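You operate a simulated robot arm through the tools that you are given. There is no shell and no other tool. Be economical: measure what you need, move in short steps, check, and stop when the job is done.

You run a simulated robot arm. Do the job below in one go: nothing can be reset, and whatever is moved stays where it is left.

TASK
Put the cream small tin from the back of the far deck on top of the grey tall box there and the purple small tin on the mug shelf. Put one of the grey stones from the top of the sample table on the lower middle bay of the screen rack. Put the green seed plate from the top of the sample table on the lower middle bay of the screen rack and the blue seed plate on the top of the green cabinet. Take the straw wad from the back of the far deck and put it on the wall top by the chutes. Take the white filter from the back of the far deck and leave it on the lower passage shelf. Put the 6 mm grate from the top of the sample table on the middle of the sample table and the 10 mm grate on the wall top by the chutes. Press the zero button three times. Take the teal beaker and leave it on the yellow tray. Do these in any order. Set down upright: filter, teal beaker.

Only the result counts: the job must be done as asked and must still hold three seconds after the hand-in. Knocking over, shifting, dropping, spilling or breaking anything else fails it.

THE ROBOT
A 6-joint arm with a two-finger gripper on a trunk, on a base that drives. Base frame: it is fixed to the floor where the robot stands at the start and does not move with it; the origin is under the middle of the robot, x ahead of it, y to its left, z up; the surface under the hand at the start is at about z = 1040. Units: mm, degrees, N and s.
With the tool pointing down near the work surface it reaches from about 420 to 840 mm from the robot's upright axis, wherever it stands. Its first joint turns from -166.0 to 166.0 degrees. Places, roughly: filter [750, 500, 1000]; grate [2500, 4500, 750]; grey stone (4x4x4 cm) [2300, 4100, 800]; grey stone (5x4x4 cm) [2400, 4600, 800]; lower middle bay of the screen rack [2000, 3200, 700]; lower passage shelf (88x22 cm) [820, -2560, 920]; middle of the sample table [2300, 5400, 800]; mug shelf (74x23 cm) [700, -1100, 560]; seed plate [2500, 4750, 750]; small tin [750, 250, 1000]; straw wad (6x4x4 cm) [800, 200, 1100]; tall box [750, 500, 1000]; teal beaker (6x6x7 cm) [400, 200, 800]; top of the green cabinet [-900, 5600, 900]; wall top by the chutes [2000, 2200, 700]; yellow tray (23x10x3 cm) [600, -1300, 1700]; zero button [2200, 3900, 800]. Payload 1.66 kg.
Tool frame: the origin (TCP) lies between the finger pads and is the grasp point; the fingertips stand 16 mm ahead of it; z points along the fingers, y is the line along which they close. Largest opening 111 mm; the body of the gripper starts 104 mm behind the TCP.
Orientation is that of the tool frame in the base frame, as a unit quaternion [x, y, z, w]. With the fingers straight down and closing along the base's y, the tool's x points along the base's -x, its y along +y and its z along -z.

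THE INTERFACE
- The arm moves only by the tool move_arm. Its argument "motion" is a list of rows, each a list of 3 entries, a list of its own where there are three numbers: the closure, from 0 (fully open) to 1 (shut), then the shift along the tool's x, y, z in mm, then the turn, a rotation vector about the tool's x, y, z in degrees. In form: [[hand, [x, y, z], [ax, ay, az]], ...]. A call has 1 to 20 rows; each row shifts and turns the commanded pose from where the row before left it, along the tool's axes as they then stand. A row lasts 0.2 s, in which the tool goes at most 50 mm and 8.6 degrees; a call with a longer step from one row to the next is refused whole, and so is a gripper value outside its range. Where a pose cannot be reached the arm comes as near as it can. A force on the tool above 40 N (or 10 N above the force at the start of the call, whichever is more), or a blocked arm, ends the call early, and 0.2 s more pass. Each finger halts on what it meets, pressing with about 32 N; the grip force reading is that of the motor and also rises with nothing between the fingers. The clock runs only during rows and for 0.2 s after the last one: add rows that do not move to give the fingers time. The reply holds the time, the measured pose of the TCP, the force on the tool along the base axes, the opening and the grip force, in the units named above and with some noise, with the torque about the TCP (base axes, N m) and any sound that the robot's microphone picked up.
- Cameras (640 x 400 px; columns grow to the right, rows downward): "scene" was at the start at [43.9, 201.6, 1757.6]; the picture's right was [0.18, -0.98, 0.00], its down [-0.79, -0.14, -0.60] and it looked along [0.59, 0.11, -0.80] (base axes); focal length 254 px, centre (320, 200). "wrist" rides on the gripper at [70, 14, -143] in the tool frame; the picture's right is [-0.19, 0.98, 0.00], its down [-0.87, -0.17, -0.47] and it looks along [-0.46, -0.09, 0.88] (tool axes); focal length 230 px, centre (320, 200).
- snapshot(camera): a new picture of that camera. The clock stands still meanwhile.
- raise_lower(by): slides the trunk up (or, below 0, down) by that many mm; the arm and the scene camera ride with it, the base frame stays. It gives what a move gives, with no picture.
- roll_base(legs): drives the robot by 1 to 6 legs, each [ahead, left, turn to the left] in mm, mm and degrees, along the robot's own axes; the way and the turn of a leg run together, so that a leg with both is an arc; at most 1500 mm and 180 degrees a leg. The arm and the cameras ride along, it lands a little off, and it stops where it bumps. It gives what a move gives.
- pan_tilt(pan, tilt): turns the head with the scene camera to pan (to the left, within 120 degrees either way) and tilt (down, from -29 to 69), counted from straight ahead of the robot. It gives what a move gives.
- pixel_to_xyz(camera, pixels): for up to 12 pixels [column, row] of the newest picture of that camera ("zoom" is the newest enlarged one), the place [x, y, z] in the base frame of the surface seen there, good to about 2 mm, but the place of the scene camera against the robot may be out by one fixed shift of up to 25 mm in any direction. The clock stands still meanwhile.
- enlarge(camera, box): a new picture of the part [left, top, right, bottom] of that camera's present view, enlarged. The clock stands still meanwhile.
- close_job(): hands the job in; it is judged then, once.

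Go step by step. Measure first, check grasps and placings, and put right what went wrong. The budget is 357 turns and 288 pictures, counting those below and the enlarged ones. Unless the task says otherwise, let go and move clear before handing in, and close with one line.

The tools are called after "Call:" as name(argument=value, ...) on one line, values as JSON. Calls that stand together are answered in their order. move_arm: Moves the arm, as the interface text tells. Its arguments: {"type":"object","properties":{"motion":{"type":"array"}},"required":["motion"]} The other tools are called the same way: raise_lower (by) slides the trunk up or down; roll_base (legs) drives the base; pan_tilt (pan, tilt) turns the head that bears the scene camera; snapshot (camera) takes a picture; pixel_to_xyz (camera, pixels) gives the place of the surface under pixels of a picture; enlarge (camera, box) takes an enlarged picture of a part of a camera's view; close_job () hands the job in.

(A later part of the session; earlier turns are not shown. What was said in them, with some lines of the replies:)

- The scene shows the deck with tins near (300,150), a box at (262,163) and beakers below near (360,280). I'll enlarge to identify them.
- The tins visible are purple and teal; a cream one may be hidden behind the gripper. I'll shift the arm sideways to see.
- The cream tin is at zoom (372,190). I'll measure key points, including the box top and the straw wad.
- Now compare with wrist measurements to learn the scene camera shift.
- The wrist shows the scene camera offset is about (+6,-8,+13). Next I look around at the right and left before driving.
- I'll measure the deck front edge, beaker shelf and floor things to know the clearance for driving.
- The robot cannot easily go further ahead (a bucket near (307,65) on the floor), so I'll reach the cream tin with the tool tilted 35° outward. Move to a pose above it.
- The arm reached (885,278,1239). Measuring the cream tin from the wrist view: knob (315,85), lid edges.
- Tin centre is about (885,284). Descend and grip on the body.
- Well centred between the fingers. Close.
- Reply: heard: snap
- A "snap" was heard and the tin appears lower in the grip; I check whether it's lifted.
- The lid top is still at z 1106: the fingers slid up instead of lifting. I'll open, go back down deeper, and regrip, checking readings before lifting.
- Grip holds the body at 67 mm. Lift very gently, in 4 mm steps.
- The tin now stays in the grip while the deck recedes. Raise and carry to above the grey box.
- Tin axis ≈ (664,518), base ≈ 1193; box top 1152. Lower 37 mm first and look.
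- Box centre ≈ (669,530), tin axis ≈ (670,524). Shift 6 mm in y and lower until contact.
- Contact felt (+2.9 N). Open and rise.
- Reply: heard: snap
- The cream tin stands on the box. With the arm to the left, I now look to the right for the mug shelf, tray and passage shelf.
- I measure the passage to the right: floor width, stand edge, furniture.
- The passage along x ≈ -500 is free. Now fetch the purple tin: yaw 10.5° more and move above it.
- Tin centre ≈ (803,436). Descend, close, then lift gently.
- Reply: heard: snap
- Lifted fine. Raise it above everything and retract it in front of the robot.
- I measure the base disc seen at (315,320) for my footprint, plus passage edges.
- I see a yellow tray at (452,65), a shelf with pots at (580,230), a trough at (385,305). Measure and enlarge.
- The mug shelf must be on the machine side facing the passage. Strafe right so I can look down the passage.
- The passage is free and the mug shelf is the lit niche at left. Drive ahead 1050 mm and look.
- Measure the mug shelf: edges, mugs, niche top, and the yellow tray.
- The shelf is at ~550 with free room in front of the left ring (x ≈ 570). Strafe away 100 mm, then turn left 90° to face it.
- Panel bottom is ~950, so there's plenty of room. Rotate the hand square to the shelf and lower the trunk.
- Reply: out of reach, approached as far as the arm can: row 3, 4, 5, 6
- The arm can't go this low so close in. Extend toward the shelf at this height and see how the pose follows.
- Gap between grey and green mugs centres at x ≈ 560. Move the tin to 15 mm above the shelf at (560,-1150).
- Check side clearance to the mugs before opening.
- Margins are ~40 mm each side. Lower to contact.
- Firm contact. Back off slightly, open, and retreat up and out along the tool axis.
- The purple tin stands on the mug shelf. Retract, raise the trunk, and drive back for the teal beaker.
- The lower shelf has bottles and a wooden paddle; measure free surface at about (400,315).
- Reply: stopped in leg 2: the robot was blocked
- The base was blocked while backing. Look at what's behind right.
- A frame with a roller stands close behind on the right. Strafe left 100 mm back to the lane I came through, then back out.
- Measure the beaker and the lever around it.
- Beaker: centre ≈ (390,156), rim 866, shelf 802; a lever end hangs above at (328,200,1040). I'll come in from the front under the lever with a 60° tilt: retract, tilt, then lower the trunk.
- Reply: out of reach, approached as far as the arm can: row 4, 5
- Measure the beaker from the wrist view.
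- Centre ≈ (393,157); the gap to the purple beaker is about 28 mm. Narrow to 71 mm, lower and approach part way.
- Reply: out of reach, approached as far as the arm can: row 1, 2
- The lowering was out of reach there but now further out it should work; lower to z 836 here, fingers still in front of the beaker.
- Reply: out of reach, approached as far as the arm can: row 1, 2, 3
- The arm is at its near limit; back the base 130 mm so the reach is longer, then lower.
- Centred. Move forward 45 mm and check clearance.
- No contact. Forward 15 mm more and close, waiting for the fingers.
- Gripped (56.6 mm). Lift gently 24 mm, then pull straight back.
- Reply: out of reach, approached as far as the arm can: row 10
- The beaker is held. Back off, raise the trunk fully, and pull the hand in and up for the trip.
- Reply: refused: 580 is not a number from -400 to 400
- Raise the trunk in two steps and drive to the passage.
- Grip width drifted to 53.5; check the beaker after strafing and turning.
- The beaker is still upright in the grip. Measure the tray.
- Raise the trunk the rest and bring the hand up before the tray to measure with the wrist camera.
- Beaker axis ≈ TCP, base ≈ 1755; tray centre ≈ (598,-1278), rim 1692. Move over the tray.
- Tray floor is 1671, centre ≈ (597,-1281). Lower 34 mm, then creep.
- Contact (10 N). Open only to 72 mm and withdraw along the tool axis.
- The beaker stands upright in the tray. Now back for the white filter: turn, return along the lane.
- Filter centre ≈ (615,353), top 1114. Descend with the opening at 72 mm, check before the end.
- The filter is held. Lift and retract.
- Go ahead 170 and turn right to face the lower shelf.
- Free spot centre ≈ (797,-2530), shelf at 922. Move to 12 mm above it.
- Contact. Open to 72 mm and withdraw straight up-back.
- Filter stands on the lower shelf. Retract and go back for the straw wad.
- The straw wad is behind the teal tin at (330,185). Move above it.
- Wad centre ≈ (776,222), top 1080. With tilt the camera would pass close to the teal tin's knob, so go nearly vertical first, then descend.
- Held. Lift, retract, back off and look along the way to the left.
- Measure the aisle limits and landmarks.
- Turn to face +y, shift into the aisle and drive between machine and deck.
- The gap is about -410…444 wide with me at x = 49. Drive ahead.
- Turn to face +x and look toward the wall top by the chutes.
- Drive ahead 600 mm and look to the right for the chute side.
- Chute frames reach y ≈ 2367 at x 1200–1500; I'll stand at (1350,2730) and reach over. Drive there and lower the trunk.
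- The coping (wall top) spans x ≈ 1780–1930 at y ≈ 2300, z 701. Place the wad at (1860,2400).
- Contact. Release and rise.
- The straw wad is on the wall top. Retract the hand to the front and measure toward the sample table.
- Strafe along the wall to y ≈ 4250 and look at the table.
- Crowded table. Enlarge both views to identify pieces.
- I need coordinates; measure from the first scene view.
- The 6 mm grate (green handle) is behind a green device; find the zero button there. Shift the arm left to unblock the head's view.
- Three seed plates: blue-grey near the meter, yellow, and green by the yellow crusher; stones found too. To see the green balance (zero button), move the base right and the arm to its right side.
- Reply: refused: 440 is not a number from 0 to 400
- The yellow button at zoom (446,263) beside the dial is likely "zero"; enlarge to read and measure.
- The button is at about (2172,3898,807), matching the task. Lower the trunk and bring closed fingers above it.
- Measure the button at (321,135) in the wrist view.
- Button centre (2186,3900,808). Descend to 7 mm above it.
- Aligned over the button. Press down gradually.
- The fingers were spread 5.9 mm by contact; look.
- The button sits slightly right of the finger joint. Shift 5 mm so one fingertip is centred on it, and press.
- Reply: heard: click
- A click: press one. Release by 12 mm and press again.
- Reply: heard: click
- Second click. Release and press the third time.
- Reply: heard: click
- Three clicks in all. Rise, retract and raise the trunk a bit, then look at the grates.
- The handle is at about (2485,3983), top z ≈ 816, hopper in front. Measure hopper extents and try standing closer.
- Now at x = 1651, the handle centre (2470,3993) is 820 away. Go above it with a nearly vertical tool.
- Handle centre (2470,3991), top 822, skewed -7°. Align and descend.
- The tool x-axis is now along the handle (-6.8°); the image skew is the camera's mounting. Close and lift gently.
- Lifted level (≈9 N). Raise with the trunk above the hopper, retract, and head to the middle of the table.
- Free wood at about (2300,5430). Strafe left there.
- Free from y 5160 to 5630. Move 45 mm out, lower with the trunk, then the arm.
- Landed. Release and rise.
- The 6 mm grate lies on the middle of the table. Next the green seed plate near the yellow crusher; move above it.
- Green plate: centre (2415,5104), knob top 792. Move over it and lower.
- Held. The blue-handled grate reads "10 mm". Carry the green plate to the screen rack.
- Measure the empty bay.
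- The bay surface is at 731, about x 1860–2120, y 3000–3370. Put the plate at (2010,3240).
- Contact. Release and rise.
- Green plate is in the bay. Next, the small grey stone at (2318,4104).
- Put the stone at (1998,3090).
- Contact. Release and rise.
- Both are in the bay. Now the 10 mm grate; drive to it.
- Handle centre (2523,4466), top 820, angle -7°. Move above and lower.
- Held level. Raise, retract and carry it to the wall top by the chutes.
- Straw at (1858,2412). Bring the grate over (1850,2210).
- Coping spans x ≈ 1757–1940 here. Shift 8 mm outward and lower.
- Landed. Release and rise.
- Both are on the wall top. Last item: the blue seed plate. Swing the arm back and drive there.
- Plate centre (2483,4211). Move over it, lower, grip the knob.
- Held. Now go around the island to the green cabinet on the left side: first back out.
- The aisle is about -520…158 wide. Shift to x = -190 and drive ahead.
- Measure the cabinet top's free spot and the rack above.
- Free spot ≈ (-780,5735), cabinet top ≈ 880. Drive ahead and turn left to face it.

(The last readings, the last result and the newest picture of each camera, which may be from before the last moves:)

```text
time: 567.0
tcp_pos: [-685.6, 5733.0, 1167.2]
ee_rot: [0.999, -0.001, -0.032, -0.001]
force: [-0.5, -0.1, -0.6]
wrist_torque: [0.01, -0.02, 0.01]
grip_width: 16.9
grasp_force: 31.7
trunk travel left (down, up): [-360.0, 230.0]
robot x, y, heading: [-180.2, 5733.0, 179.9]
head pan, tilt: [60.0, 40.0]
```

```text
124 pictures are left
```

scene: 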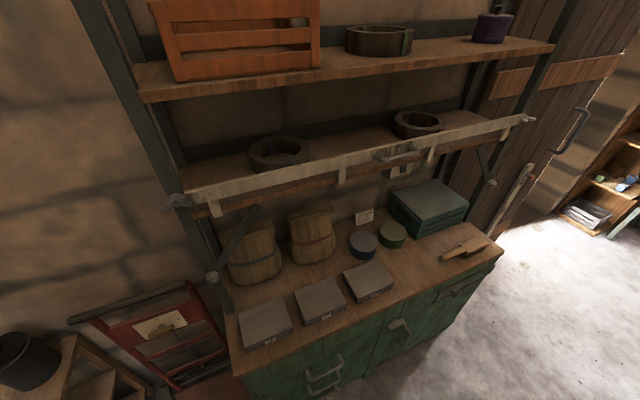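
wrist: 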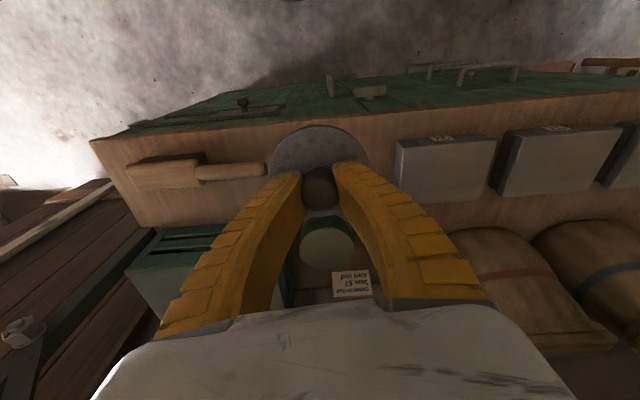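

Call:
pixel_to_xyz(camera="wrist", pixels=[[265, 170], [397, 145], [400, 195], [380, 130], [255, 145], [325, 240], [385, 115], [250, 190], [300, 235]])

```text
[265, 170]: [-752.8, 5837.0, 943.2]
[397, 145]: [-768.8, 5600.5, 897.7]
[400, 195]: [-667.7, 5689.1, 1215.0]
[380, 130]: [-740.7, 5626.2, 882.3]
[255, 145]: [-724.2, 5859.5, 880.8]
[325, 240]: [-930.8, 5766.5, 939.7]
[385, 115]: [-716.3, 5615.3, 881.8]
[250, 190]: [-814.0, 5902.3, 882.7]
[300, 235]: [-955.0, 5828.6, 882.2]
```

Free zone centre ≈ (-790,5722). Move there and lower.

Call:
move_arm(motion=[[1, [-34, 3.5, 2], [0, 0, 0]], [1, [-34, 3.5, 2], [0, 0, 0]], [1, [-34, 3.5, 2], [0, 0, 0]]])

Call:
raise_lower(by=-230)

Call:
snapshot(camera="wrist")

```text
time: 567.9
tcp_pos: [-789.5, 5722.3, 1166.3]
ee_rot: [0.999, 0.0, -0.032, 0.0]
force: [-0.8, 0.1, -0.6]
wrist_torque: [0.03, -0.04, 0.01]
grip_width: 17.1
grasp_force: 32.1
trunk travel left (down, up): [-360.0, 230.0]
robot x, y, heading: [-177.2, 5733.4, 179.9]
head pan, tilt: [60.0, 40.0]
```

```text
time: 570.3
tcp_pos: [-788.8, 5723.0, 937.9]
ee_rot: [0.999, 0.0, -0.032, -0.001]
force: [0.2, -0.2, -1.1]
wrist_torque: [0.01, 0.03, 0.0]
grip_width: 17.1
grasp_force: 31.6
trunk travel left (down, up): [-130.0, 460.0]
robot x, y, heading: [-183.4, 5733.3, 179.9]
head pan, tilt: [60.0, 40.0]
```

```text
123 pictures are left
```

wrist: 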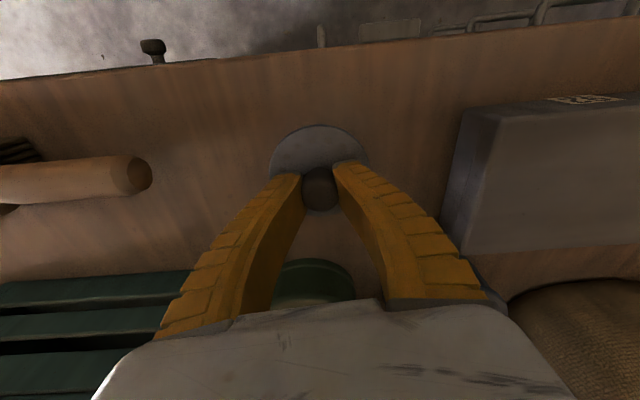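

Call:
move_arm(motion=[[1, [0.7, 0, 11], [0, 0, 0]], [1, [0.6, 0, 9], [0, 0, 0]], [1, [0.1, 0, 2], [0, 0, 0]], [1, [0, 0, 0], [0, 0, 0]]])

Call:
move_arm(motion=[[1, [0.1, 0, 2], [0, 0, 0]], [1, [0, 0, 0], [0, 0, 0]]])

Call:
move_arm(motion=[[1, [0.1, 0, 2], [0, 0, 0]], [1, [0, 0, 0], [0, 0, 0]]])

```text
time: 571.3
tcp_pos: [-787.3, 5722.5, 914.7]
ee_rot: [0.999, 0.0, -0.032, -0.001]
force: [-0.4, -0.7, -0.4]
wrist_torque: [-0.03, 0.02, -0.02]
grip_width: 16.7
grasp_force: 32.2
trunk travel left (down, up): [-130.0, 460.0]
robot x, y, heading: [-181.3, 5731.0, 180.0]
head pan, tilt: [60.0, 40.0]
```

```text
time: 571.9
tcp_pos: [-788.6, 5723.3, 911.8]
ee_rot: [0.999, -0.001, -0.032, -0.001]
force: [0.7, 0.8, -0.3]
wrist_torque: [0.02, 0.04, 0.01]
grip_width: 16.6
grasp_force: 32.1
trunk travel left (down, up): [-130.0, 460.0]
robot x, y, heading: [-181.2, 5732.8, 180.1]
head pan, tilt: [60.0, 40.0]
```

```text
time: 572.5
tcp_pos: [-788.6, 5722.1, 911.8]
ee_rot: [0.999, -0.002, -0.033, -0.001]
force: [-3.8, 3.0, 13.7]
wrist_torque: [-0.02, 0.42, -0.03]
grip_width: 17.9
grasp_force: 31.6
trunk travel left (down, up): [-130.0, 460.0]
robot x, y, heading: [-180.2, 5729.0, 180.0]
head pan, tilt: [60.0, 40.0]
```

Contact. Release and rise.

Call:
move_arm(motion=[[1, [0, 0, -1], [0, 0, 0]], [0.7, [0, 0, 0], [0, 0, 0]], [0.5, [0, 0, 0], [0, 0, 0]], [0.5, [0, 0, 0], [0, 0, 0]], [0.5, [0, 0, -15], [0, 0, 0]], [0.5, [0, 0, -40], [0, 0, 0]], [0.5, [0, 0, -45], [0, 0, 0]], [0.5, [0, 0, -45], [0, 0, 0]]])

Call:
snapshot(camera="wrist")

```text
time: 574.3
tcp_pos: [-778.5, 5723.9, 1057.6]
ee_rot: [0.999, -0.001, -0.032, -0.001]
force: [-0.1, 0.2, 0.7]
wrist_torque: [0.0, 0.01, 0.01]
grip_width: 57.6
grasp_force: 1.4
trunk travel left (down, up): [-130.0, 460.0]
robot x, y, heading: [-182.8, 5731.8, 179.8]
head pan, tilt: [60.0, 40.0]
```

```text
122 pictures are left
```

wrist: 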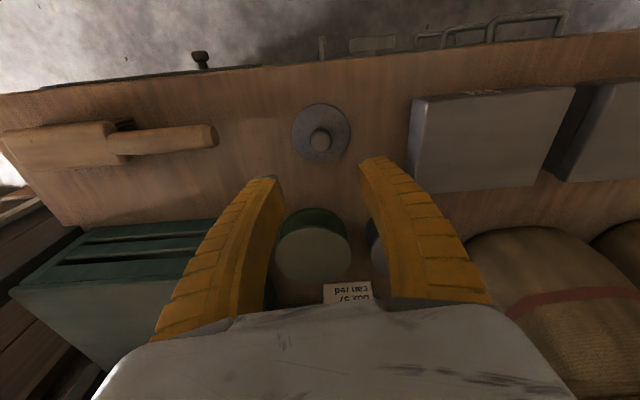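

The blue plate lies flat on the cabinet top at (320,130) and the hand is clear, so every item has been placed and checked. I'll hand in.

Call:
close_job()

```text
The job is handed in.
```

All the items were set where you asked and the zero button clicked three times, and the job is handed in. The base was blocked once, at a wooden frame in the passage; the frame looked undisturbed.
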